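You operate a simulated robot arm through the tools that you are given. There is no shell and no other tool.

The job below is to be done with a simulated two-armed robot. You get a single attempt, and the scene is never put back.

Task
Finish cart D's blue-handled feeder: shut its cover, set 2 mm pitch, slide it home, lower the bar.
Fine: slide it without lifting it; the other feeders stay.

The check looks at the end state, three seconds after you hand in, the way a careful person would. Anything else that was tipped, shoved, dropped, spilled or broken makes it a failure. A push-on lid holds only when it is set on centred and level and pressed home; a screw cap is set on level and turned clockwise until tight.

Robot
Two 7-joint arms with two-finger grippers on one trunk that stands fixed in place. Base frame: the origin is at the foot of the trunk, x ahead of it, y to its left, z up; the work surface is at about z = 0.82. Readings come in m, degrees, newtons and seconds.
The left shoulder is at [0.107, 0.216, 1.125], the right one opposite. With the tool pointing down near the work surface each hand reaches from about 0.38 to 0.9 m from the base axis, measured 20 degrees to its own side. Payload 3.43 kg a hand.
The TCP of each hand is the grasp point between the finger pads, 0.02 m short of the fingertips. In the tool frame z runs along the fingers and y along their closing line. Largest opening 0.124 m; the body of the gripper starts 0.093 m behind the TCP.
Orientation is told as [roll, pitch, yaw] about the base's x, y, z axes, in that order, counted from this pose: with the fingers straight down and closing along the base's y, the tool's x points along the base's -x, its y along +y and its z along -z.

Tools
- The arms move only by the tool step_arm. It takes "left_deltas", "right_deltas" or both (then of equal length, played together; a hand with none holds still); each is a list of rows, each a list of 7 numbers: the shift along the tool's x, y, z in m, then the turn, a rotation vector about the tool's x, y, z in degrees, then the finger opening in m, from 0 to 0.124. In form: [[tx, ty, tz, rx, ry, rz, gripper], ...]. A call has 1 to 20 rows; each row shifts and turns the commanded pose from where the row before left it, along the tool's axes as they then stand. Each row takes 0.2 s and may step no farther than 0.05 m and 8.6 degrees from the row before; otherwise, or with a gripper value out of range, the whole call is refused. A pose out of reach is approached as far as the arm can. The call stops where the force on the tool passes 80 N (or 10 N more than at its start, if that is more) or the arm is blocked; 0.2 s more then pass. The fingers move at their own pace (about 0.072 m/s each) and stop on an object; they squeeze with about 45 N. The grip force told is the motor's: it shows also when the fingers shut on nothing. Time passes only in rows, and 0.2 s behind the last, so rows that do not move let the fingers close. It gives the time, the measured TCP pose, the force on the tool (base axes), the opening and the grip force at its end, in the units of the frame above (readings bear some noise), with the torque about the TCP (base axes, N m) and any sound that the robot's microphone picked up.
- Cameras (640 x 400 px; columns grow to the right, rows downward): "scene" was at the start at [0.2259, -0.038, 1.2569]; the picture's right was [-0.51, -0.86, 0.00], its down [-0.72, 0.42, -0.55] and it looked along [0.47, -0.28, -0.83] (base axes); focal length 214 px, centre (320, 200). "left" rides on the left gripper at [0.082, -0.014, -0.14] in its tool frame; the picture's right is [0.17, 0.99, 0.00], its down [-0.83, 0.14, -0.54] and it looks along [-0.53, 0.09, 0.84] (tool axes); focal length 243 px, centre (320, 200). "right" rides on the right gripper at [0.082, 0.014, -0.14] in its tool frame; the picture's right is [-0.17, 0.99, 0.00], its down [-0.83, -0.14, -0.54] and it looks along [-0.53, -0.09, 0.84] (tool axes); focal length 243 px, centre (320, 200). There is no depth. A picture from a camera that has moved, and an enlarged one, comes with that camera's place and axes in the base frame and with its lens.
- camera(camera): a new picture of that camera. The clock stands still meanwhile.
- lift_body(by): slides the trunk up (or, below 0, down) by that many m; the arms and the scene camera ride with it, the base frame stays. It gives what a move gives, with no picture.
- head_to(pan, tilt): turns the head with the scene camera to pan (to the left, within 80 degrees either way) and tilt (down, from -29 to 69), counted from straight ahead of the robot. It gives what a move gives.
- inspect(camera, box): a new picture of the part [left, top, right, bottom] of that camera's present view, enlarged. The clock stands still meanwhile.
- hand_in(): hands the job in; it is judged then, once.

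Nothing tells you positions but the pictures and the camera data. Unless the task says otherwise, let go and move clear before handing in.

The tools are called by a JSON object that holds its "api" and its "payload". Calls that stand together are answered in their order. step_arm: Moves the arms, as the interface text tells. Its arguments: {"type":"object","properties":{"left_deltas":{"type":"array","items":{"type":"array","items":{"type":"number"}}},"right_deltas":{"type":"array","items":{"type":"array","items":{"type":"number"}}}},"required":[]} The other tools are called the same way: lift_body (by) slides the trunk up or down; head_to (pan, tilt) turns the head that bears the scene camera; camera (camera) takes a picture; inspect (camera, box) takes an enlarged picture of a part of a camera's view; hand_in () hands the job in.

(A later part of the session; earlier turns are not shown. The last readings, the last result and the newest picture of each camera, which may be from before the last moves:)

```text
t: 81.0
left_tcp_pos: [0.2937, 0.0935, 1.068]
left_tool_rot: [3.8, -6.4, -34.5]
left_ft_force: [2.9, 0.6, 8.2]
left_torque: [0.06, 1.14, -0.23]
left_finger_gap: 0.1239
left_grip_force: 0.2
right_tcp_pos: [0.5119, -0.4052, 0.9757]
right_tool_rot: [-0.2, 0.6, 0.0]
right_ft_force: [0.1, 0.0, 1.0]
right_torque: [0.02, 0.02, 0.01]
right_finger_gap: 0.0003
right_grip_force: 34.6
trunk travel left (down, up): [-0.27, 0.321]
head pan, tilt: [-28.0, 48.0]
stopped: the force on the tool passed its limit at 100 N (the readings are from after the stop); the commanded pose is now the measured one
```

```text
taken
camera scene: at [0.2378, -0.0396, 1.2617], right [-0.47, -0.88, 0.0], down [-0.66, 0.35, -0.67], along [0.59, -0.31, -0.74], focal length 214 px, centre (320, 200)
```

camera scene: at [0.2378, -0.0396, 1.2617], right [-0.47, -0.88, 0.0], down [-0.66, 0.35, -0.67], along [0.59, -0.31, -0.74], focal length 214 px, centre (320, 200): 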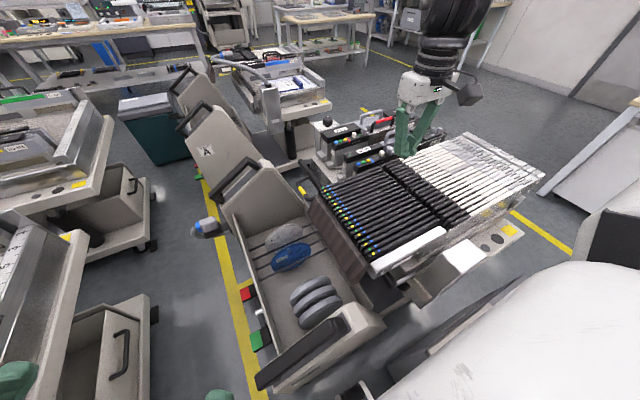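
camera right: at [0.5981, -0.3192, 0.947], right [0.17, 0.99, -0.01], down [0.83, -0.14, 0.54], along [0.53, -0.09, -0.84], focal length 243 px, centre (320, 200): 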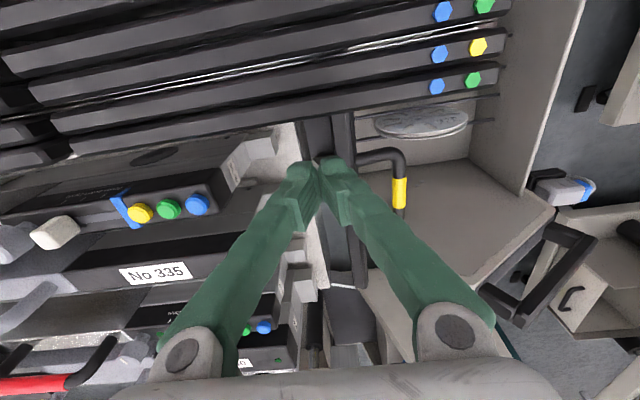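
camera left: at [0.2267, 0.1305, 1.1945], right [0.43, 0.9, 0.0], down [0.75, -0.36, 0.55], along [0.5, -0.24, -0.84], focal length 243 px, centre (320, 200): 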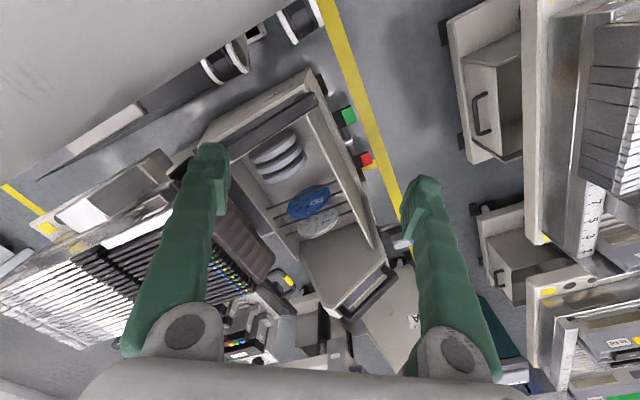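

The left hand touched something as the trunk came down, probably the robot's own body. I'll move the left hand up, forward and back to yaw 0.

{"api": "step_arm", "payload": {"left_deltas": [[-0.01, 0, -0.03, 0, 0, 0, 0.124], [-0.03, 0, -0.02, 0, 0, -8, 0.124], [-0.03, 0, 0, 0, 0, -8, 0.124], [-0.03, 0, 0, 0, 0, -8, 0.124], [-0.02, 0, 0, 0, 0, -8, 0.124], [0, 0, 0, 0, 0, 0, 0.124]]}}

{"api": "camera", "payload": {"camera": "left"}}

```text
t: 82.4
left_tcp_pos: [0.385, 0.0468, 1.0728]
left_tool_rot: [-0.5, -7.5, -2.3]
left_ft_force: [0.2, 0.9, -0.2]
left_torque: [-0.01, -0.01, 0.03]
left_finger_gap: 0.1239
left_grip_force: 0.1
left hand out of reach, approached as far as the arm can: row 1, 2, 3, 4, 5
right_tcp_pos: [0.5098, -0.4059, 0.9788]
right_tool_rot: [-0.4, 0.4, 0.0]
right_ft_force: [0.6, 0.5, -0.1]
right_torque: [0.04, -0.02, 0.02]
right_finger_gap: 0.0
right_grip_force: 34.6
trunk travel left (down, up): [-0.27, 0.321]
head pan, tilt: [-28.0, 48.0]
```

```text
taken
camera left: at [0.2852, 0.0396, 1.2005], right [-0.13, 0.99, -0.03], down [0.76, 0.12, 0.64], along [0.64, 0.06, -0.77], focal length 243 px, centre (320, 200)
```

left: 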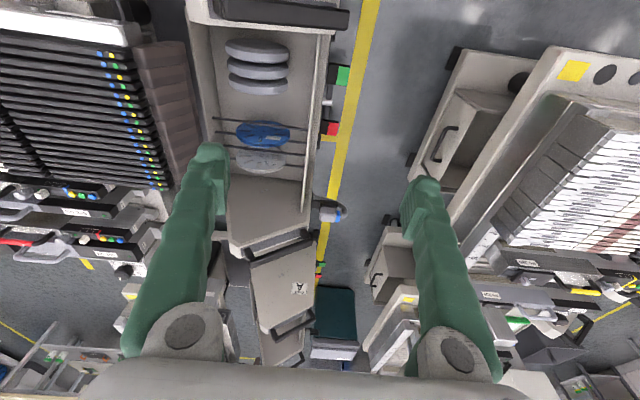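

{"api": "lift_body", "payload": {"by": -0.1}}

{"api": "step_arm", "payload": {"right_deltas": [[-0.04, 0.01, 0, 0, 0, 0, 0.0], [-0.04, 0.01, 0, 0, 0, 0, 0.0], [-0.04, 0.01, 0, 0, 0, 0, 0.0], [-0.04, 0.015, 0, 0, 0, 0, 0.0], [0, 0, 0, 0, 0, 0, 0.0]]}}

{"api": "camera", "payload": {"camera": "scene"}}

```text
t: 83.8
left_tcp_pos: [0.4048, 0.0483, 0.9421]
left_tool_rot: [-0.7, -2.6, -2.2]
left_ft_force: [-0.5, -0.1, -1.1]
left_torque: [0.02, -0.02, -0.03]
left_finger_gap: 0.1238
left_grip_force: 0.0
right_tcp_pos: [0.5089, -0.4042, 0.8778]
right_tool_rot: [-0.3, 0.4, 0.1]
right_ft_force: [-0.3, -0.6, 0.0]
right_torque: [0.02, -0.04, -0.01]
right_finger_gap: 0.0002
right_grip_force: 34.6
trunk travel left (down, up): [-0.17, 0.421]
head pan, tilt: [-28.0, 48.0]
```

```text
t: 85.0
left_tcp_pos: [0.4035, 0.0493, 0.9429]
left_tool_rot: [-0.7, -2.8, -2.3]
left_ft_force: [-0.3, -0.4, -0.7]
left_torque: [-0.02, -0.01, 0.02]
left_finger_gap: 0.124
left_grip_force: 0.0
right_tcp_pos: [0.669, -0.3612, 0.8767]
right_tool_rot: [-0.3, 0.3, 0.0]
right_ft_force: [-0.5, 1.1, 0.1]
right_torque: [0.0, -0.05, 0.0]
right_finger_gap: 0.0001
right_grip_force: 34.4
trunk travel left (down, up): [-0.17, 0.421]
head pan, tilt: [-28.0, 48.0]
```

```text
taken
camera scene: at [0.2706, -0.0391, 1.1513], right [-0.47, -0.88, 0.0], down [-0.66, 0.35, -0.67], along [0.59, -0.31, -0.74], focal length 214 px, centre (320, 200)
```

scene: 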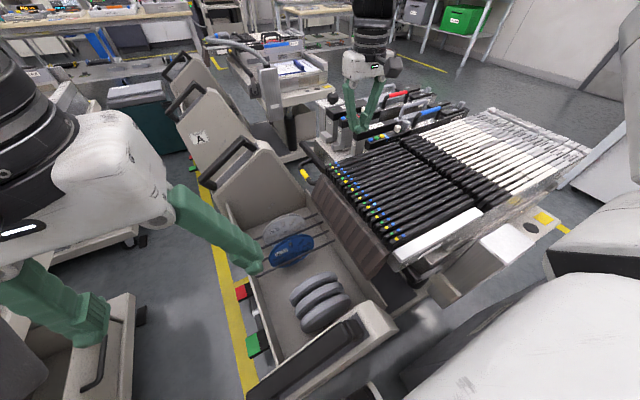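

Lowering the trunk opened up the reach. I'll continue toward the bar's grip.

{"api": "step_arm", "payload": {"right_deltas": [[-0.02, 0.02, 0.01, 0.3, 0.3, 0, 0.0], [-0.025, 0.025, 0.02, 0, 0, 0, 0.0], [-0.025, 0.025, 0.02, 0, 0, 0, 0.0], [-0.025, 0.025, 0.02, 0, 0, 0, 0.0], [-0.01, 0.015, 0.01, 0, 0, 0, 0.0], [0, 0, 0, 0, 0, 0, 0.0]]}}

{"api": "camera", "payload": {"camera": "right"}}

{"api": "camera", "payload": {"camera": "scene"}}

```text
t: 86.4
left_tcp_pos: [0.4041, 0.0488, 0.9429]
left_tool_rot: [-0.6, -2.8, -2.3]
left_ft_force: [0.0, -0.2, 0.0]
left_torque: [0.0, -0.01, 0.0]
left_finger_gap: 0.124
left_grip_force: 0.0
right_tcp_pos: [0.6794, -0.321, 0.7951]
right_tool_rot: [-0.3, 0.5, -0.1]
right_ft_force: [0.9, -0.2, 0.9]
right_torque: [0.0, -0.01, 0.03]
right_finger_gap: 0.0
right_grip_force: 34.0
right hand out of reach, approached as far as the arm can: row 1, 2, 3, 4, 5
trunk travel left (down, up): [-0.17, 0.421]
head pan, tilt: [-28.0, 48.0]
```

```text
taken
camera right: at [0.6005, -0.3068, 0.9365], right [0.17, 0.99, -0.01], down [0.83, -0.14, 0.53], along [0.52, -0.09, -0.85], focal length 243 px, centre (320, 200)
```

right: 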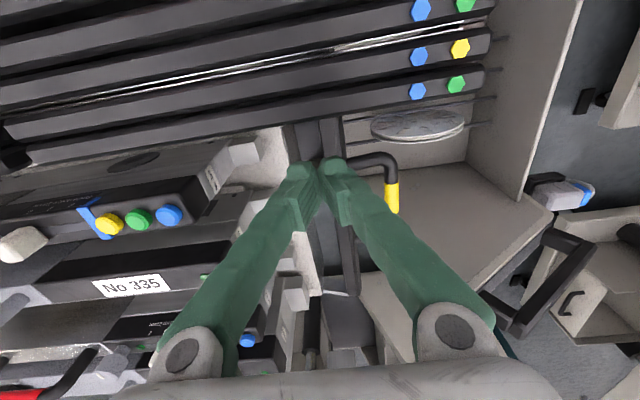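

```text
taken
camera scene: at [0.2719, -0.0393, 1.1509], right [-0.47, -0.88, 0.0], down [-0.66, 0.35, -0.67], along [0.59, -0.31, -0.74], focal length 214 px, centre (320, 200)
```

scene: 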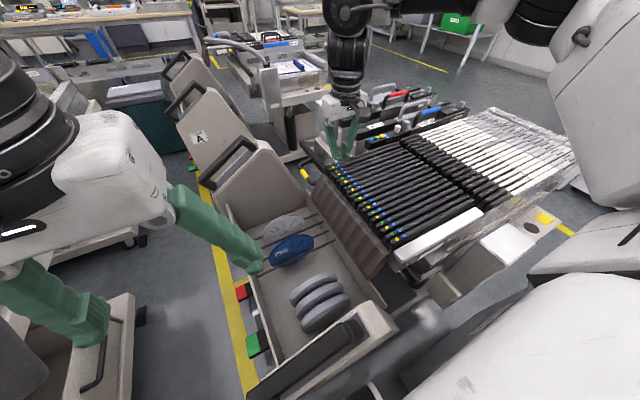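

{"api": "step_arm", "payload": {"right_deltas": [[-0.02, 0, 0, 0, 0, 0, 0.0], [-0.02, 0, 0, 0, 0, 0, 0.0], [0, 0, 0, 0, 0, 0, 0.0]]}}

{"api": "step_arm", "payload": {"right_deltas": [[0, 0.02, 0, 0, 0, 0, 0.0], [0, 0.02, 0, 0, 0, 0, 0.0], [0, 0, 0, 0, 0, 0, 0.0]]}}

{"api": "step_arm", "payload": {"right_deltas": [[0, -0.02, 0, 0, 0, 0, 0.0], [-0.02, -0.02, 0, 0, 0, 0, 0.0], [-0.02, 0, 0, 0, 0, 0, 0.0], [0, 0, 0, 0, 0, 0, 0.0]]}}

```text
t: 87.2
left_tcp_pos: [0.4056, 0.0491, 0.9416]
left_tool_rot: [-0.6, -2.7, -2.3]
left_ft_force: [-0.4, 0.3, 0.0]
left_torque: [-0.04, -0.01, 0.01]
left_finger_gap: 0.1238
left_grip_force: 0.0
right_tcp_pos: [0.6941, -0.3377, 0.7871]
right_tool_rot: [-0.4, 0.5, 0.0]
right_ft_force: [-0.6, 0.5, -0.1]
right_torque: [-0.01, 0.0, -0.01]
right_finger_gap: 0.0
right_grip_force: 34.8
right hand out of reach, approached as far as the arm can: row 1, 2
trunk travel left (down, up): [-0.17, 0.421]
head pan, tilt: [-28.0, 48.0]
```

```text
t: 88.0
left_tcp_pos: [0.4051, 0.0484, 0.9428]
left_tool_rot: [-0.7, -2.7, -2.2]
left_ft_force: [-0.4, 0.3, 0.9]
left_torque: [0.01, -0.02, 0.01]
left_finger_gap: 0.1242
left_grip_force: 0.0
right_tcp_pos: [0.6758, -0.3094, 0.7831]
right_tool_rot: [-0.4, 0.6, 0.0]
right_ft_force: [-0.9, 0.0, 0.3]
right_torque: [-0.02, 0.02, -0.04]
right_finger_gap: 0.0
right_grip_force: 34.2
right hand out of reach, approached as far as the arm can: row 1, 2
trunk travel left (down, up): [-0.17, 0.421]
head pan, tilt: [-28.0, 48.0]
```

```text
t: 89.0
left_tcp_pos: [0.4051, 0.0487, 0.9433]
left_tool_rot: [-0.7, -2.6, -2.3]
left_ft_force: [-0.7, 0.2, 0.3]
left_torque: [0.03, -0.01, -0.01]
left_finger_gap: 0.124
left_grip_force: 0.1
right_tcp_pos: [0.7061, -0.353, 0.7797]
right_tool_rot: [-0.4, 0.5, 0.0]
right_ft_force: [-0.3, 0.3, 0.5]
right_torque: [-0.01, 0.02, -0.02]
right_finger_gap: 0.0
right_grip_force: 34.4
right hand out of reach, approached as far as the arm can: row 3
trunk travel left (down, up): [-0.17, 0.421]
head pan, tilt: [-28.0, 48.0]
```

The limit is a diagonal line, but the bar beam itself (y≈−0.31) at x≈0.68 is reachable. I'll press lightly on the beam from above there to see whether it moves down.

{"api": "step_arm", "payload": {"right_deltas": [[0.02, 0.02, 0, 0, 0, 0, 0.0], [0.012, 0.021, 0.01, 0, 0, 0, 0.0], [0, 0, 0.02, 0, 0, 0, 0.0], [0, 0, 0, 0, 0, 0, 0.0]]}}

{"api": "camera", "payload": {"camera": "right"}}

{"api": "inspect", "payload": {"camera": "scene", "box": [270, 110, 400, 210]}}

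```text
t: 90.0
left_tcp_pos: [0.405, 0.0504, 0.942]
left_tool_rot: [-0.7, -2.7, -2.3]
left_ft_force: [-0.3, -0.5, 0.4]
left_torque: [0.01, 0.0, -0.01]
left_finger_gap: 0.1241
left_grip_force: 0.2
right_tcp_pos: [0.6735, -0.3137, 0.7499]
right_tool_rot: [-0.7, 0.9, 0.0]
right_ft_force: [0.2, -1.4, -0.2]
right_torque: [-0.01, 0.02, 0.0]
right_finger_gap: 0.0
right_grip_force: 34.7
trunk travel left (down, up): [-0.17, 0.421]
head pan, tilt: [-28.0, 48.0]
```

```text
taken
camera right: at [0.594, -0.3002, 0.8915], right [0.17, 0.99, -0.01], down [0.84, -0.13, 0.53], along [0.52, -0.1, -0.85], focal length 243 px, centre (320, 200)
```

right: 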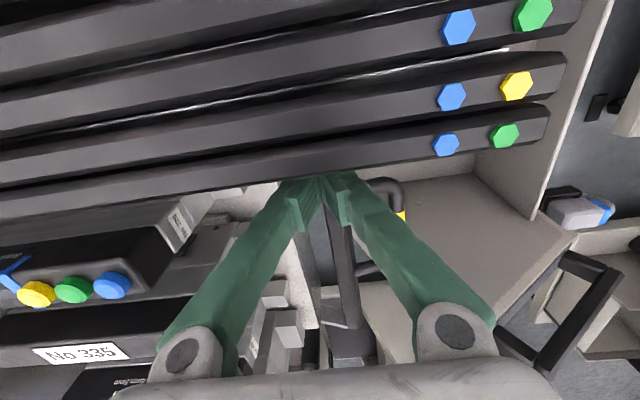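

```text
4.00 times, centred on (335, 160) of scene
camera zoom: at [0.272, -0.0393, 1.1509], right [-0.47, -0.88, 0.0], down [-0.66, 0.35, -0.67], along [0.59, -0.31, -0.74], focal length 858 px, centre (260, 360)
```

zoom: 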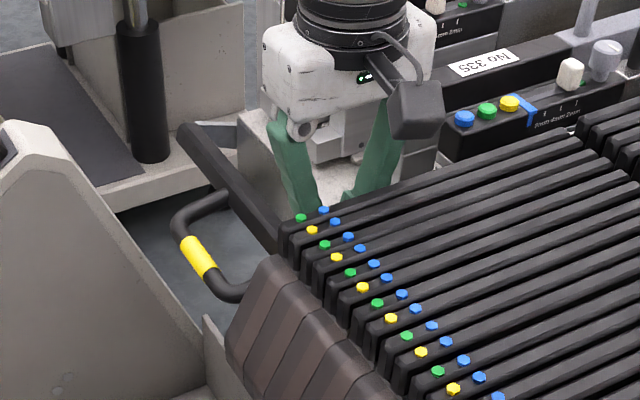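

{"api": "step_arm", "payload": {"right_deltas": [[-0.012, 0.002, 0.015, -0.7, -0.9, 0, 0.0], [0, 0, 0.012, 0, 0, 0, 0.0], [0, 0, 0.0, 0, 0, 0, 0.0]]}}

{"api": "camera", "payload": {"camera": "right"}}

{"api": "inspect", "payload": {"camera": "scene", "box": [270, 110, 400, 210]}}

```text
t: 90.8
left_tcp_pos: [0.4055, 0.049, 0.9423]
left_tool_rot: [-0.7, -2.7, -2.4]
left_ft_force: [-0.5, 0.5, -0.6]
left_torque: [-0.01, 0.0, -0.04]
left_finger_gap: 0.1237
left_grip_force: 0.0
right_tcp_pos: [0.6845, -0.3129, 0.7223]
right_tool_rot: [0.1, -0.1, -0.1]
right_ft_force: [0.4, -0.4, -0.6]
right_torque: [-0.03, -0.01, 0.02]
right_finger_gap: 0.0
right_grip_force: 34.3
trunk travel left (down, up): [-0.17, 0.421]
head pan, tilt: [-28.0, 48.0]
```

```text
taken
camera right: at [0.603, -0.3, 0.8625], right [0.17, 0.99, 0.0], down [0.83, -0.14, 0.54], along [0.53, -0.09, -0.84], focal length 243 px, centre (320, 200)
```

right: 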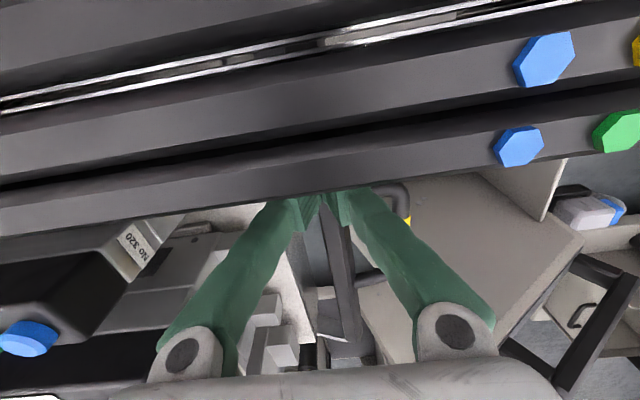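

```text
4.00 times, centred on (335, 160) of scene
camera zoom: at [0.2722, -0.0394, 1.1508], right [-0.47, -0.88, 0.0], down [-0.66, 0.35, -0.67], along [0.59, -0.31, -0.74], focal length 858 px, centre (260, 360)
```

zoom: 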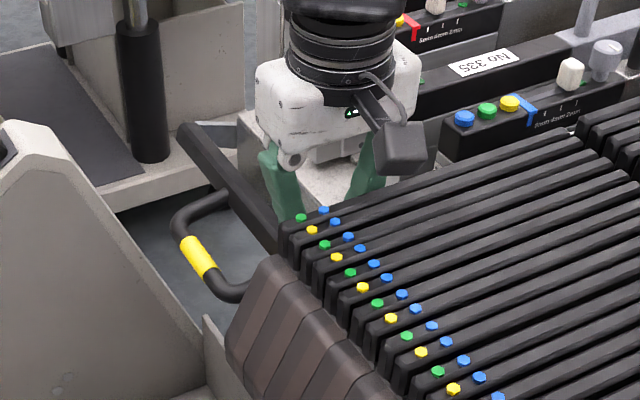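

{"api": "step_arm", "payload": {"right_deltas": [[0, 0, 0.004, 0, 0, 0, 0.0], [0, 0, 0.004, 0, 0, 0, 0.0]]}}

{"api": "step_arm", "payload": {"right_deltas": [[0, 0, 0.004, 0, 0, 0, 0.0], [0, 0, 0.002, 0, 0, 0, 0.0]]}}

```text
t: 91.4
left_tcp_pos: [0.4045, 0.0498, 0.9436]
left_tool_rot: [-0.7, -2.7, -2.4]
left_ft_force: [-0.2, -0.4, 0.3]
left_torque: [0.0, 0.02, 0.0]
left_finger_gap: 0.1242
left_grip_force: 0.0
right_tcp_pos: [0.684, -0.3122, 0.7173]
right_tool_rot: [0.1, -0.3, 0.0]
right_ft_force: [-2.1, -2.3, 11.6]
right_torque: [0.07, 0.05, 0.03]
right_finger_gap: 0.0
right_grip_force: 33.8
trunk travel left (down, up): [-0.17, 0.421]
head pan, tilt: [-28.0, 48.0]
```

```text
t: 92.0
left_tcp_pos: [0.4026, 0.0498, 0.9453]
left_tool_rot: [-0.6, -2.9, -2.3]
left_ft_force: [-0.9, 0.6, 0.1]
left_torque: [-0.01, 0.04, 0.03]
left_finger_gap: 0.1241
left_grip_force: 0.1
right_tcp_pos: [0.684, -0.3124, 0.7167]
right_tool_rot: [0.2, -0.6, -0.1]
right_ft_force: [-2.4, -8.2, 51.4]
right_torque: [0.35, 0.43, -0.31]
right_finger_gap: 0.0
right_grip_force: 34.3
trunk travel left (down, up): [-0.17, 0.421]
head pan, tilt: [-28.0, 48.0]
```

The bar takes 51 N downward without moving, so it's resting on its lower stop; its only free motion is up and over onto the feeder tails, as on the other carts. I'll back off, turn the wrist to clear the slim feeders with the camera, and try the beam from its outer side.

{"api": "step_arm", "payload": {"right_deltas": [[0, 0, -0.02, 0, 0, 0, 0.0], [0, 0, -0.04, 0, 0, 0, 0.0], [0, 0, -0.03, 0, 0, 8, 0.0], [0, 0, 0, 0, 0, 8, 0.0], [0, 0, 0, 0, 0, 8, 0.0], [0, 0, 0, 0, 0, 8, 0.0], [0, 0, 0, 0, 0, 8, 0.0], [0, 0, 0, 0, 0, 8, 0.0], [0, 0, 0, 0, 0, 0, 0.0]]}}

{"api": "camera", "payload": {"camera": "right"}}

{"api": "camera", "payload": {"camera": "scene"}}

```text
t: 94.0
left_tcp_pos: [0.4049, 0.0491, 0.9424]
left_tool_rot: [-0.7, -2.8, -2.3]
left_ft_force: [0.6, 0.7, 0.6]
left_torque: [-0.01, -0.03, -0.01]
left_finger_gap: 0.1242
left_grip_force: 0.0
right_tcp_pos: [0.7109, -0.3599, 0.7947]
right_tool_rot: [0.4, 0.2, -43.7]
right_ft_force: [0.6, -0.4, 0.6]
right_torque: [0.02, -0.03, -0.05]
right_finger_gap: 0.0
right_grip_force: 34.5
right hand out of reach, approached as far as the arm can: row 7, 8
trunk travel left (down, up): [-0.17, 0.421]
head pan, tilt: [-28.0, 48.0]
```

```text
taken
camera right: at [0.6615, -0.2947, 0.9363], right [0.8, 0.6, 0.01], down [0.5, -0.68, 0.54], along [0.32, -0.43, -0.84], focal length 243 px, centre (320, 200)
```

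right: 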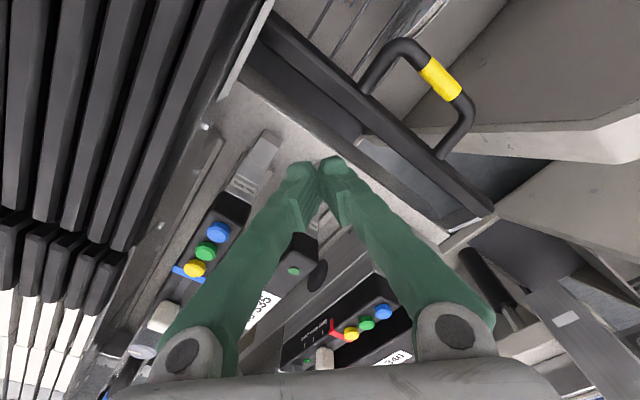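

```text
taken
camera scene: at [0.2722, -0.0396, 1.1508], right [-0.47, -0.88, 0.0], down [-0.66, 0.35, -0.67], along [0.59, -0.31, -0.74], focal length 214 px, centre (320, 200)
```

scene: 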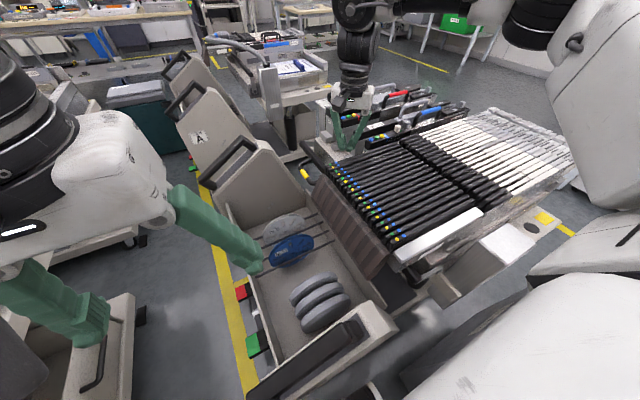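

{"api": "step_arm", "payload": {"right_deltas": [[0, 0, -0.02, 0, 0, -8, 0.0], [0, 0, 0, 0, 0, -8, 0.0], [0, 0, 0, 0, 0, -8, 0.0], [0, 0, 0, 0, 0, -8, 0.0], [0, 0, 0, 0, 0, -8, 0.0], [0, 0, 0, 0, 0, -8, 0.0], [0, 0, 0, 0, 0, -8, 0.0], [0, 0, 0, 0, 0, -8, 0.0], [0, 0, 0, 0, 0, 0, 0.0]]}}

{"api": "step_arm", "payload": {"right_deltas": [[-0.02, 0.02, 0.01, 0, 0, 0, 0.0], [-0.02, 0.02, 0.01, 0, 0, 0, 0.0], [-0.02, 0.02, 0, 0, 0, 0, 0.0], [0, 0, 0, 0, 0, 0, 0.0]]}}

```text
t: 96.0
left_tcp_pos: [0.4051, 0.0475, 0.942]
left_tool_rot: [-0.7, -2.8, -2.3]
left_ft_force: [-0.2, -0.2, -1.2]
left_torque: [0.0, -0.03, 0.04]
left_finger_gap: 0.124
left_grip_force: 0.2
right_tcp_pos: [0.7078, -0.3606, 0.8143]
right_tool_rot: [0.5, -0.5, 20.5]
right_ft_force: [0.8, -0.2, 0.7]
right_torque: [-0.01, -0.06, 0.0]
right_finger_gap: 0.0
right_grip_force: 34.2
right hand out of reach, approached as far as the arm can: row 2
trunk travel left (down, up): [-0.17, 0.421]
head pan, tilt: [-28.0, 48.0]
```

```text
t: 97.0
left_tcp_pos: [0.4053, 0.0489, 0.9424]
left_tool_rot: [-0.7, -2.7, -2.3]
left_ft_force: [0.5, -0.3, -0.3]
left_torque: [0.0, 0.0, -0.01]
left_finger_gap: 0.1239
left_grip_force: 0.1
right_tcp_pos: [0.6985, -0.334, 0.8007]
right_tool_rot: [0.6, -0.7, 20.3]
right_ft_force: [0.6, 0.1, 0.7]
right_torque: [0.0, -0.02, -0.01]
right_finger_gap: 0.0
right_grip_force: 34.5
right hand out of reach, approached as far as the arm can: row 1, 2, 3
trunk travel left (down, up): [-0.17, 0.421]
head pan, tilt: [-28.0, 48.0]
```

{"api": "step_arm", "payload": {"right_deltas": [[0, 0, 0.01, 0, 0, 8, 0.0], [0, 0, 0.02, 0, 0, 8, 0.0], [0, 0.0, 0.02, 0, 0, 4.3, 0.0], [0, 0.005, 0.015, 0, 0, 0, 0.0], [0, 0, 0, 0, 0, 0, 0.0]]}}

{"api": "step_arm", "payload": {"right_deltas": [[-0.02, 0, 0, 0, 0, 0, 0.0], [-0.02, 0, 0, 0, 0, 0, 0.0], [-0.02, 0, 0, 0, 0, 0, 0.0], [0, 0, 0, 0, 0, 0, 0.0]]}}

```text
t: 98.2
left_tcp_pos: [0.4053, 0.0488, 0.9427]
left_tool_rot: [-0.6, -2.7, -2.3]
left_ft_force: [-0.3, -0.3, 0.5]
left_torque: [0.0, 0.0, -0.03]
left_finger_gap: 0.124
left_grip_force: 0.1
right_tcp_pos: [0.6994, -0.329, 0.7355]
right_tool_rot: [0.4, -0.1, 0.0]
right_ft_force: [0.6, 0.0, 0.3]
right_torque: [0.0, 0.02, 0.0]
right_finger_gap: 0.0
right_grip_force: 34.4
trunk travel left (down, up): [-0.17, 0.421]
head pan, tilt: [-28.0, 48.0]
```

```text
t: 99.2
left_tcp_pos: [0.4051, 0.0486, 0.9416]
left_tool_rot: [-0.7, -2.7, -2.2]
left_ft_force: [-0.3, -0.1, -0.4]
left_torque: [-0.03, -0.03, 0.01]
left_finger_gap: 0.1241
left_grip_force: 0.1
right_tcp_pos: [0.7206, -0.3496, 0.7311]
right_tool_rot: [0.6, -0.3, -0.1]
right_ft_force: [0.3, -0.1, 0.2]
right_torque: [0.0, 0.01, -0.02]
right_finger_gap: 0.0001
right_grip_force: 34.0
right hand out of reach, approached as far as the arm can: row 1, 2, 3
trunk travel left (down, up): [-0.17, 0.421]
head pan, tilt: [-28.0, 48.0]
```

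At this lower height the reach is a little better. I'll place the closed fingers just outside the beam (+y side) near x≈0.67, tips about 9 mm below its top, and then push it along its arc.

{"api": "step_arm", "payload": {"right_deltas": [[0, 0, -0.025, -0.6, 0.3, 0, 0.0], [0.02, 0.03, 0, 0, 0, 0, 0.0], [0.02, 0.03, 0, 0, 0, 0, 0.0], [0.012, 0.014, 0, 0, 0, 0, 0.0], [0, 0, 0.02, 0, 0, 0, 0.0], [0, 0, 0, 0, 0, 0, 0.0]]}}

{"api": "camera", "payload": {"camera": "right"}}

{"api": "inspect", "payload": {"camera": "scene", "box": [270, 110, 400, 210]}}

```text
t: 100.6
left_tcp_pos: [0.4052, 0.0499, 0.9418]
left_tool_rot: [-0.7, -2.6, -2.3]
left_ft_force: [-1.3, 0.8, 0.6]
left_torque: [-0.04, 0.01, -0.02]
left_finger_gap: 0.1239
left_grip_force: 0.0
right_tcp_pos: [0.6667, -0.2765, 0.7364]
right_tool_rot: [0.9, 0.1, 0.0]
right_ft_force: [-1.6, -0.6, -0.5]
right_torque: [0.04, -0.01, 0.01]
right_finger_gap: 0.0
right_grip_force: 34.6
right hand out of reach, approached as far as the arm can: row 4
trunk travel left (down, up): [-0.17, 0.421]
head pan, tilt: [-28.0, 48.0]
```

```text
taken
camera right: at [0.5855, -0.2665, 0.8769], right [0.17, 0.99, 0.02], down [0.83, -0.15, 0.53], along [0.53, -0.07, -0.85], focal length 243 px, centre (320, 200)
```

right: 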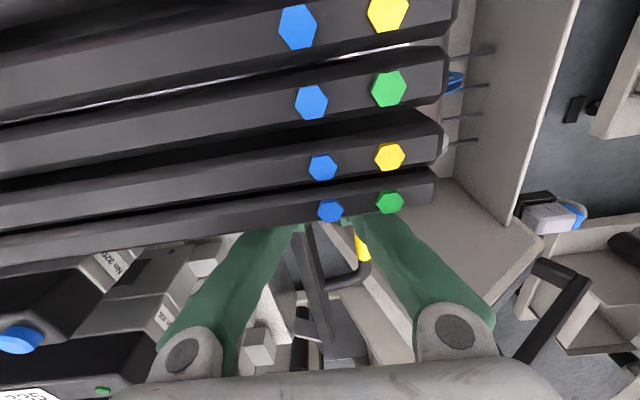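

```text
4.00 times, centred on (335, 160) of scene
camera zoom: at [0.2716, -0.0391, 1.151], right [-0.47, -0.88, 0.0], down [-0.66, 0.35, -0.67], along [0.59, -0.31, -0.74], focal length 858 px, centre (260, 360)
```

zoom: 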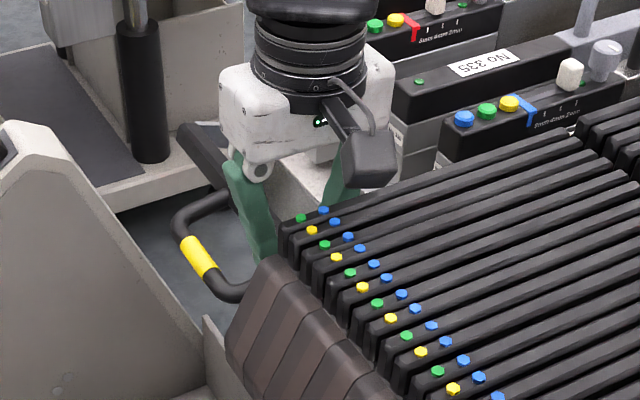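

{"api": "step_arm", "payload": {"right_deltas": [[0, 0, 0.012, -0.5, 0, 0, 0.0], [0, 0, 0.01, 0, 0, 0, 0.0], [0, 0, 0.005, 0, 0, 0, 0.0], [0, 0, 0, 0, 0, 0, 0.0]]}}

{"api": "inspect", "payload": {"camera": "scene", "box": [290, 110, 370, 180]}}

{"api": "camera", "payload": {"camera": "right"}}

```text
t: 101.6
left_tcp_pos: [0.4052, 0.0483, 0.9418]
left_tool_rot: [-0.7, -2.6, -2.3]
left_ft_force: [0.1, -0.5, 0.4]
left_torque: [0.04, 0.02, 0.03]
left_finger_gap: 0.1238
left_grip_force: 0.0
right_tcp_pos: [0.6659, -0.2767, 0.7085]
right_tool_rot: [1.5, 0.2, 0.0]
right_ft_force: [0.4, 0.0, 0.6]
right_torque: [-0.04, -0.02, -0.01]
right_finger_gap: 0.0
right_grip_force: 34.2
trunk travel left (down, up): [-0.17, 0.421]
head pan, tilt: [-28.0, 48.0]
```

```text
5.71 times, centred on (330, 145) of scene
camera zoom: at [0.2721, -0.0394, 1.1508], right [-0.47, -0.88, 0.0], down [-0.66, 0.35, -0.67], along [0.59, -0.31, -0.74], focal length 1226 px, centre (263, 514)
```

zoom: 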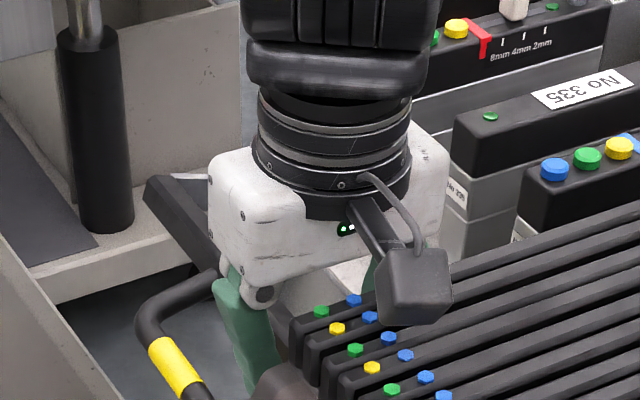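

```text
taken
camera right: at [0.5865, -0.2678, 0.8491], right [0.17, 0.99, 0.03], down [0.83, -0.15, 0.53], along [0.53, -0.07, -0.85], focal length 243 px, centre (320, 200)
```

right: 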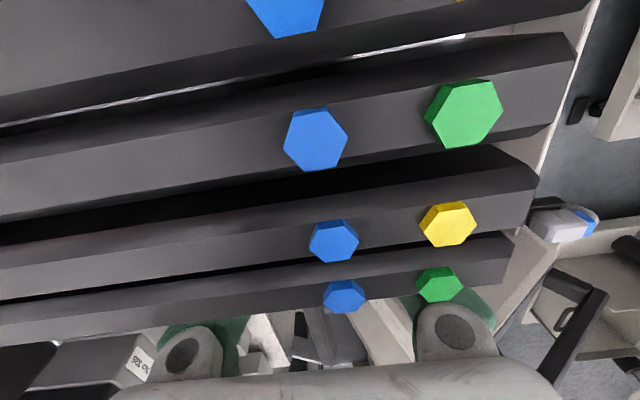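

{"api": "step_arm", "payload": {"right_deltas": [[0, -0.006, 0, 0, 0, 0, 0.0], [0, -0.006, 0, 0, 0, 0, 0.0]]}}

{"api": "step_arm", "payload": {"right_deltas": [[0, -0.004, 0.0, 0, 0, 0, 0.0], [0, -0.002, -0.002, 0, 0, 0, 0.0]]}}

```text
t: 102.2
left_tcp_pos: [0.4057, 0.0502, 0.9415]
left_tool_rot: [-0.7, -2.6, -2.1]
left_ft_force: [0.0, -0.6, 0.0]
left_torque: [-0.02, 0.02, -0.03]
left_finger_gap: 0.1242
left_grip_force: 0.1
right_tcp_pos: [0.6691, -0.2843, 0.7082]
right_tool_rot: [1.7, 0.2, 0.1]
right_ft_force: [-0.7, 13.8, -1.3]
right_torque: [0.19, -0.01, -0.01]
right_finger_gap: 0.0001
right_grip_force: 34.6
trunk travel left (down, up): [-0.17, 0.421]
head pan, tilt: [-28.0, 48.0]
```

```text
t: 102.8
left_tcp_pos: [0.4038, 0.0516, 0.9429]
left_tool_rot: [-0.9, -2.9, -2.3]
left_ft_force: [0.3, -0.2, -0.2]
left_torque: [-0.03, 0.03, 0.0]
left_finger_gap: 0.1241
left_grip_force: 0.1
right_tcp_pos: [0.6675, -0.2881, 0.7145]
right_tool_rot: [1.9, -0.1, 0.2]
right_ft_force: [-6.8, 39.0, 10.4]
right_torque: [0.27, 0.15, -0.18]
right_finger_gap: 0.0
right_grip_force: 34.6
trunk travel left (down, up): [-0.17, 0.421]
head pan, tilt: [-28.0, 48.0]
```

{"api": "inspect", "payload": {"camera": "scene", "box": [270, 110, 350, 180]}}

{"api": "inspect", "payload": {"camera": "right", "box": [220, 250, 460, 400]}}

```text
5.71 times, centred on (310, 145) of scene
camera zoom: at [0.2705, -0.0359, 1.1515], right [-0.47, -0.88, 0.0], down [-0.66, 0.35, -0.67], along [0.59, -0.32, -0.74], focal length 1226 px, centre (377, 514)
```

zoom: 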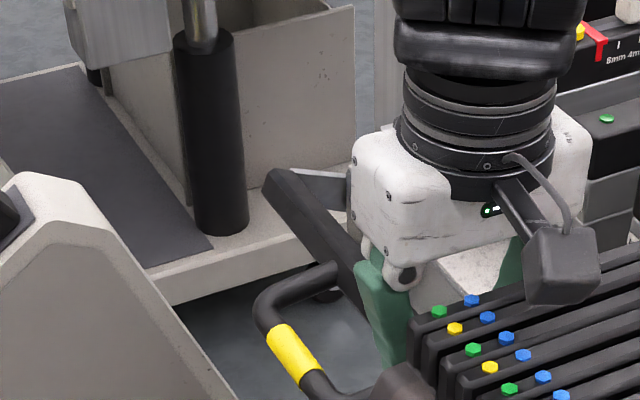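

```text
2.67 times, centred on (340, 325) of right
camera zoom: at [0.5863, -0.2804, 0.8548], right [0.16, 0.99, 0.03], down [0.83, -0.15, 0.54], along [0.53, -0.06, -0.84], focal length 647 px, centre (267, -133)
```

zoom: 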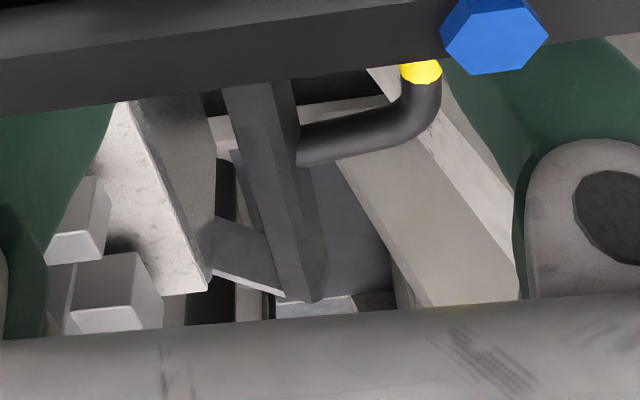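

{"api": "step_arm", "payload": {"right_deltas": [[0, -0.003, -0.002, 0, 0, 0, 0.0]]}}

{"api": "inspect", "payload": {"camera": "right", "box": [220, 250, 460, 400]}}

```text
t: 103.2
left_tcp_pos: [0.403, 0.0521, 0.9434]
left_tool_rot: [-0.9, -2.8, -2.2]
left_ft_force: [-0.2, -0.5, 0.0]
left_torque: [0.02, -0.03, -0.02]
left_finger_gap: 0.124
left_grip_force: 0.1
right_tcp_pos: [0.6679, -0.2887, 0.717]
right_tool_rot: [2.1, -0.1, 0.3]
right_ft_force: [-7.3, 43.1, 16.9]
right_torque: [0.26, 0.15, -0.2]
right_finger_gap: 0.0
right_grip_force: 34.4
trunk travel left (down, up): [-0.17, 0.421]
head pan, tilt: [-28.0, 48.0]
```

```text
2.67 times, centred on (340, 325) of right
camera zoom: at [0.5861, -0.2826, 0.8578], right [0.16, 0.99, 0.04], down [0.83, -0.15, 0.54], along [0.53, -0.06, -0.84], focal length 647 px, centre (267, -133)
```

zoom: 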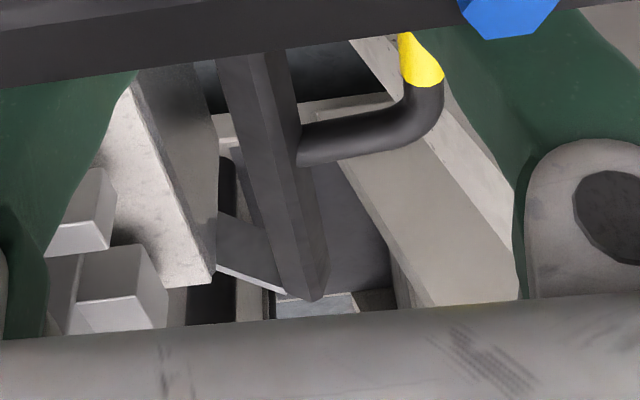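

Pushing from the side only slid the finger up over the beam. I'll grip the beam between the fingers and test a gentle lift instead.

{"api": "step_arm", "payload": {"right_deltas": [[0, 0.006, -0.005, 0, 0, 0, 0.0], [0, 0, -0.025, -1.5, 0, 0, 0.036], [-0.016, -0.021, 0, 0, 0, 0, 0.036], [0, 0, 0, 0, 0, 0, 0.036]]}}

{"api": "camera", "payload": {"camera": "right"}}

```text
t: 104.2
left_tcp_pos: [0.4018, 0.0519, 0.9436]
left_tool_rot: [-1.0, -2.9, -2.1]
left_ft_force: [1.5, -0.8, -0.1]
left_torque: [0.01, -0.05, 0.0]
left_finger_gap: 0.1239
left_grip_force: 0.0
right_tcp_pos: [0.6815, -0.3073, 0.7493]
right_tool_rot: [3.3, -0.1, 0.1]
right_ft_force: [-16.1, 30.1, 31.9]
right_torque: [-0.1, 0.45, -0.21]
right_finger_gap: 0.0141
right_grip_force: 0.1
trunk travel left (down, up): [-0.17, 0.421]
head pan, tilt: [-28.0, 48.0]
```

```text
taken
camera right: at [0.6005, -0.3034, 0.8892], right [0.16, 0.99, 0.06], down [0.83, -0.17, 0.53], along [0.53, -0.04, -0.84], focal length 243 px, centre (320, 200)
```

right: 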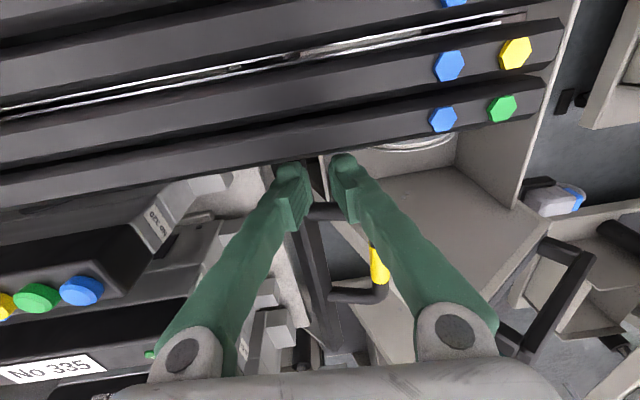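

{"api": "camera", "payload": {"camera": "scene"}}

{"api": "inspect", "payload": {"camera": "scene", "box": [270, 110, 350, 180]}}

{"api": "inspect", "payload": {"camera": "right", "box": [240, 150, 440, 320]}}

```text
taken
camera scene: at [0.2679, -0.0356, 1.1522], right [-0.47, -0.88, 0.0], down [-0.65, 0.35, -0.67], along [0.59, -0.32, -0.74], focal length 214 px, centre (320, 200)
```

scene: 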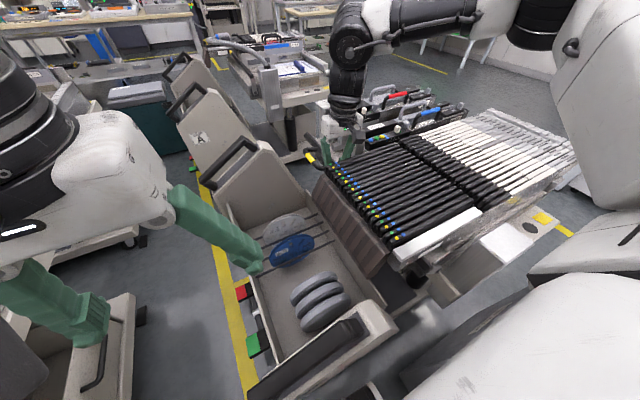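

```text
5.71 times, centred on (310, 145) of scene
camera zoom: at [0.2679, -0.0356, 1.1522], right [-0.47, -0.88, 0.0], down [-0.65, 0.35, -0.67], along [0.59, -0.32, -0.74], focal length 1226 px, centre (377, 514)
```

zoom: 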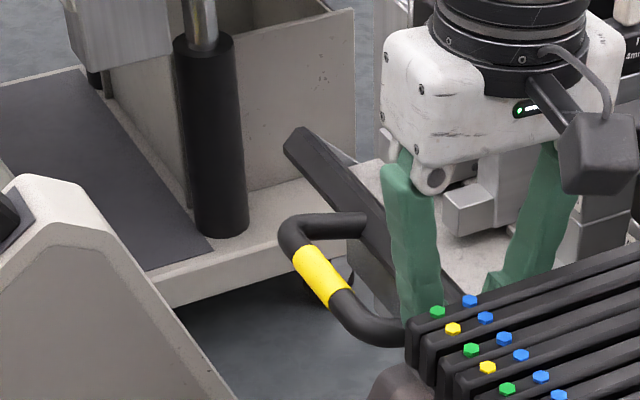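

```text
2.35 times, centred on (340, 235) of right
camera zoom: at [0.6005, -0.3034, 0.8892], right [0.16, 0.99, 0.06], down [0.83, -0.17, 0.53], along [0.53, -0.04, -0.84], focal length 571 px, centre (273, 118)
```

zoom: 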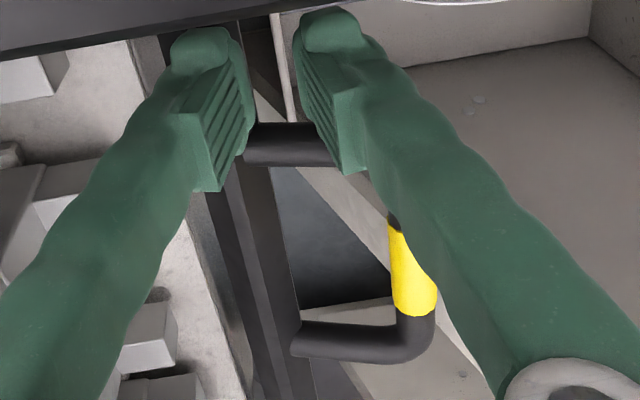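

The beam followed the fingers upward easily, so that is its free direction and the start position was its lower stop. I'll lift my fingers off now to see whether the bar stays where it is.

{"api": "step_arm", "payload": {"right_deltas": [[0, 0.004, -0.01, 0, 0, 0, 0.014], [0, 0.004, -0.02, 0, 0, 0, 0.014], [0, 0, -0.02, 0, 0, 0, 0.014], [0, 0, 0, 0, 0, 0, 0.014], [0, 0, 0, 0, 0, 0, 0.014]]}}

{"api": "camera", "payload": {"camera": "right"}}

{"api": "inspect", "payload": {"camera": "scene", "box": [270, 110, 350, 180]}}

```text
t: 105.4
left_tcp_pos: [0.4053, 0.0487, 0.9424]
left_tool_rot: [-0.7, -2.7, -2.3]
left_ft_force: [0.3, -0.1, 0.3]
left_torque: [0.01, 0.04, -0.01]
left_finger_gap: 0.1241
left_grip_force: 0.0
right_tcp_pos: [0.6852, -0.3079, 0.7921]
right_tool_rot: [3.1, 0.3, 0.0]
right_ft_force: [-0.1, -0.2, 0.4]
right_torque: [0.0, 0.04, 0.03]
right_finger_gap: 0.0141
right_grip_force: 0.0
trunk travel left (down, up): [-0.17, 0.421]
head pan, tilt: [-28.0, 48.0]
```

```text
taken
camera right: at [0.6042, -0.3027, 0.9337], right [0.17, 0.98, 0.05], down [0.83, -0.17, 0.53], along [0.53, -0.05, -0.85], focal length 243 px, centre (320, 200)
```

right: 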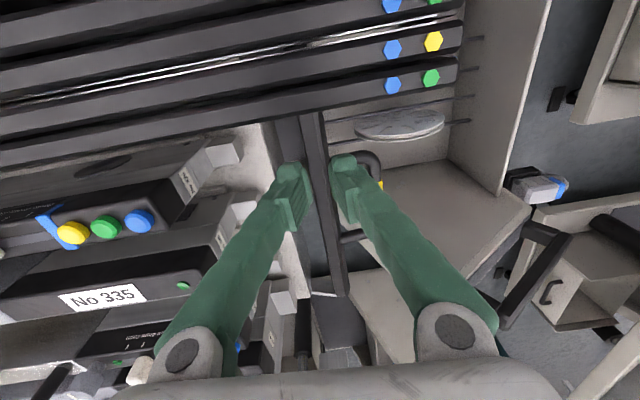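

```text
5.71 times, centred on (310, 145) of scene
camera zoom: at [0.2721, -0.0393, 1.1508], right [-0.47, -0.88, 0.0], down [-0.66, 0.35, -0.67], along [0.59, -0.31, -0.74], focal length 1226 px, centre (377, 514)
```

zoom: 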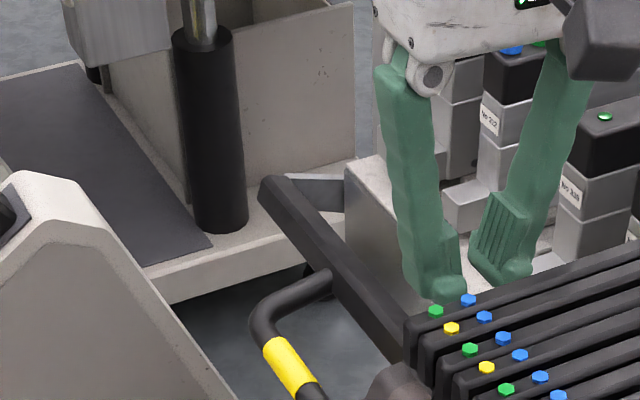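

The bar dropped back to its outer rest, so it hinges freely: it has to be lifted up and over and then lowered onto the feeder tails. I'll straddle the beam with the fingers in the gap between the 320 and 335 lanes and use the flat inner pad of the +y finger to swing it over.

{"api": "step_arm", "payload": {"right_deltas": [[-0.008, -0.001, 0.01, 3.0, -0.3, 0, 0.03], [-0.008, -0.001, 0.015, 0, 0, 0, 0.03], [0, 0, 0.015, 0, 0, 0, 0.03], [0, 0, 0.01, 0, 0, 0, 0.03], [0, 0, 0, 0, 0, 0, 0.03]]}}

{"api": "camera", "payload": {"camera": "right"}}

{"api": "inspect", "payload": {"camera": "right", "box": [220, 140, 440, 300]}}

```text
t: 106.6
left_tcp_pos: [0.4059, 0.0481, 0.9419]
left_tool_rot: [-0.7, -2.7, -2.3]
left_ft_force: [-0.7, 0.2, -0.7]
left_torque: [0.01, 0.05, -0.03]
left_finger_gap: 0.124
left_grip_force: 0.0
right_tcp_pos: [0.6917, -0.3131, 0.7401]
right_tool_rot: [0.0, -0.1, 0.0]
right_ft_force: [-0.5, 0.0, -0.4]
right_torque: [-0.01, 0.05, 0.01]
right_finger_gap: 0.03
right_grip_force: 0.0
right hand out of reach, approached as far as the arm can: row 1, 2
trunk travel left (down, up): [-0.17, 0.421]
head pan, tilt: [-28.0, 48.0]
```

```text
taken
camera right: at [0.6108, -0.3022, 0.8805], right [0.17, 0.99, 0.0], down [0.83, -0.14, 0.54], along [0.53, -0.09, -0.84], focal length 243 px, centre (320, 200)
```

right: 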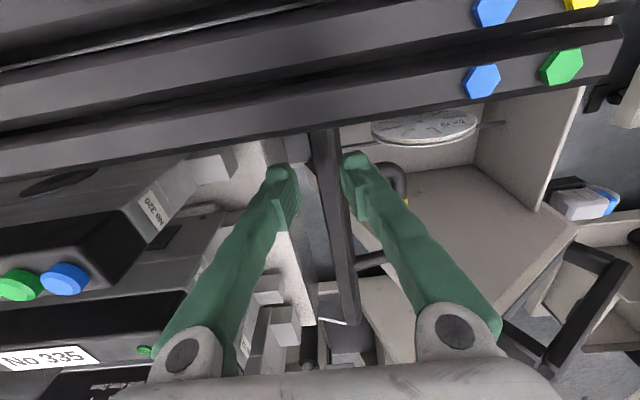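

```text
2.50 times, centred on (330, 220) of right
camera zoom: at [0.6108, -0.3022, 0.8805], right [0.17, 0.99, 0.0], down [0.83, -0.14, 0.54], along [0.53, -0.09, -0.84], focal length 606 px, centre (295, 150)
```

zoom: 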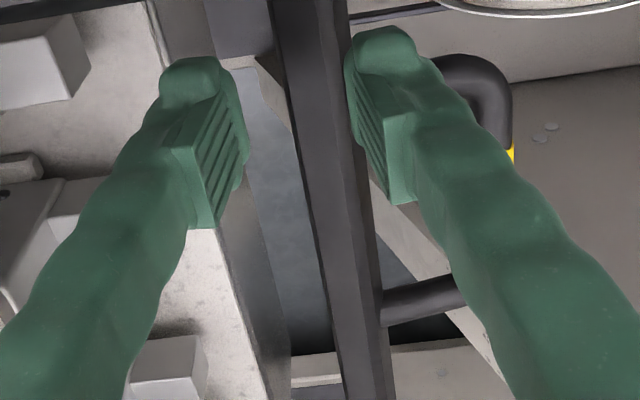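

The view shows the loop's near leg right beside the +y finger, so straddling there is cramped. I'll go back to closed fingers pushing on the outer face and follow the beam's arc in small steps.

{"api": "step_arm", "payload": {"right_deltas": [[0, 0, -0.02, 0, 0, 0, 0.03], [0.012, 0.02, 0, 0, 0, 0, 0.0], [0.01, 0.02, 0, 0, 0, 0, 0.0], [0, 0.002, 0.02, 0, 0, 0, 0.0], [0, 0, 0.02, 0, 0, 0, 0.0], [0, 0, 0.01, 0, 0, 0, 0.0], [0, 0, 0, 0, 0, 0, 0.0]]}}

{"api": "camera", "payload": {"camera": "right"}}

```text
t: 108.2
left_tcp_pos: [0.4042, 0.048, 0.942]
left_tool_rot: [-0.7, -2.7, -2.4]
left_ft_force: [-0.1, 0.1, 0.3]
left_torque: [-0.03, 0.01, 0.03]
left_finger_gap: 0.1241
left_grip_force: 0.0
right_tcp_pos: [0.6636, -0.278, 0.7095]
right_tool_rot: [0.1, -0.1, -0.1]
right_ft_force: [0.3, -0.2, -0.1]
right_torque: [0.01, 0.03, 0.0]
right_finger_gap: 0.0001
right_grip_force: 33.8
right hand out of reach, approached as far as the arm can: row 3
trunk travel left (down, up): [-0.17, 0.421]
head pan, tilt: [-28.0, 48.0]
```

```text
taken
camera right: at [0.5818, -0.2655, 0.8498], right [0.17, 0.99, 0.0], down [0.83, -0.14, 0.54], along [0.53, -0.09, -0.84], focal length 243 px, centre (320, 200)
```

right: 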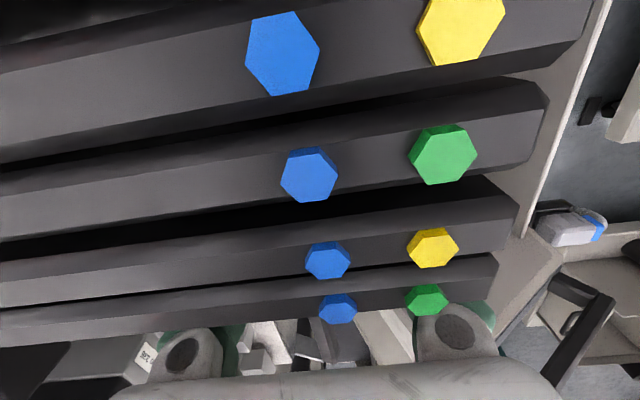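

{"api": "step_arm", "payload": {"right_deltas": [[0, -0.0065, 0.002, 0, 0, 0, 0.0], [0, -0.006, 0.0, 0, 0, 0, 0.0], [0, -0.0035, -0.008, 0, 0, 0, 0.0], [0, -0.0044, -0.0075, 0, 0, 0, 0.0], [0, -0.005, -0.007, 0, 0, 0, 0.0], [0, -0.0056, -0.0065, 0, 0, 0, 0.0]]}}

{"api": "inspect", "payload": {"camera": "scene", "box": [270, 110, 350, 180]}}

```text
t: 109.6
left_tcp_pos: [0.4032, 0.0517, 0.9428]
left_tool_rot: [-0.8, -2.8, -2.3]
left_ft_force: [-0.2, 1.0, -0.1]
left_torque: [-0.05, 0.03, -0.04]
left_finger_gap: 0.1236
left_grip_force: 0.1
right_tcp_pos: [0.6639, -0.3057, 0.7395]
right_tool_rot: [0.0, -0.4, 0.0]
right_ft_force: [-3.9, 22.2, 17.6]
right_torque: [0.01, 0.05, -0.11]
right_finger_gap: 0.0
right_grip_force: 34.5
trunk travel left (down, up): [-0.17, 0.421]
head pan, tilt: [-28.0, 48.0]
```

```text
5.71 times, centred on (310, 145) of scene
camera zoom: at [0.2702, -0.0368, 1.1515], right [-0.47, -0.88, 0.0], down [-0.66, 0.35, -0.67], along [0.59, -0.32, -0.74], focal length 1226 px, centre (377, 514)
```

zoom: 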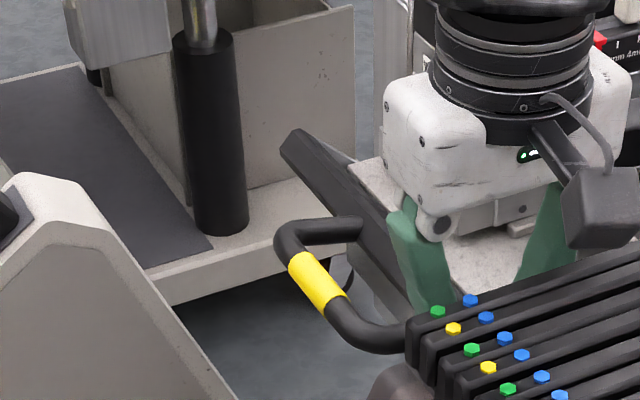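

The beam is following nicely (about 20° up). I'll continue along the arc.

{"api": "step_arm", "payload": {"right_deltas": [[0, -0.0062, -0.006, 0, 0, 0, 0.0], [0, -0.0067, -0.0053, 0, 0, 0, 0.0], [0, -0.0071, -0.0048, 0, 0, 0, 0.0]]}}

{"api": "inspect", "payload": {"camera": "scene", "box": [270, 110, 350, 180]}}

{"api": "inspect", "payload": {"camera": "right", "box": [220, 200, 460, 400]}}

```text
t: 110.4
left_tcp_pos: [0.4044, 0.0507, 0.9439]
left_tool_rot: [-0.7, -2.8, -2.3]
left_ft_force: [-0.4, 0.4, 0.6]
left_torque: [0.04, 0.0, -0.03]
left_finger_gap: 0.1244
left_grip_force: 0.0
right_tcp_pos: [0.6649, -0.3261, 0.7546]
right_tool_rot: [0.0, -0.4, 0.0]
right_ft_force: [-0.4, 17.4, 21.7]
right_torque: [0.09, 0.06, -0.05]
right_finger_gap: 0.0
right_grip_force: 33.8
trunk travel left (down, up): [-0.17, 0.421]
head pan, tilt: [-28.0, 48.0]
```

```text
5.71 times, centred on (310, 145) of scene
camera zoom: at [0.2702, -0.0372, 1.1515], right [-0.47, -0.88, 0.0], down [-0.66, 0.35, -0.67], along [0.59, -0.32, -0.74], focal length 1226 px, centre (377, 514)
```

zoom: 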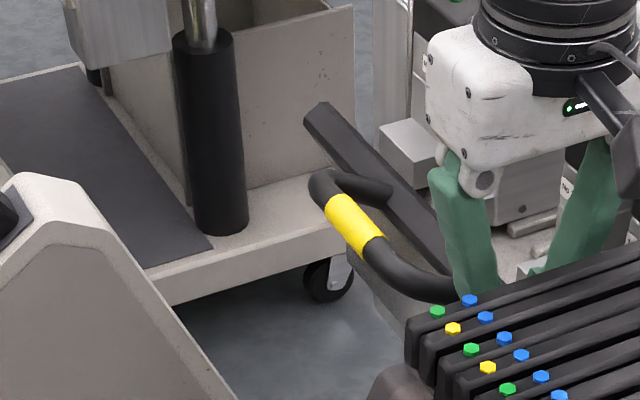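

```text
2.00 times, centred on (340, 300) of right
camera zoom: at [0.5824, -0.3148, 0.8946], right [0.17, 0.99, 0.0], down [0.83, -0.14, 0.55], along [0.54, -0.09, -0.84], focal length 485 px, centre (280, 0)
```

zoom: 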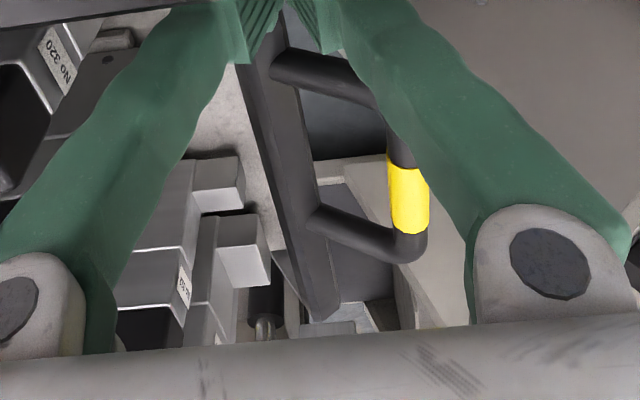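

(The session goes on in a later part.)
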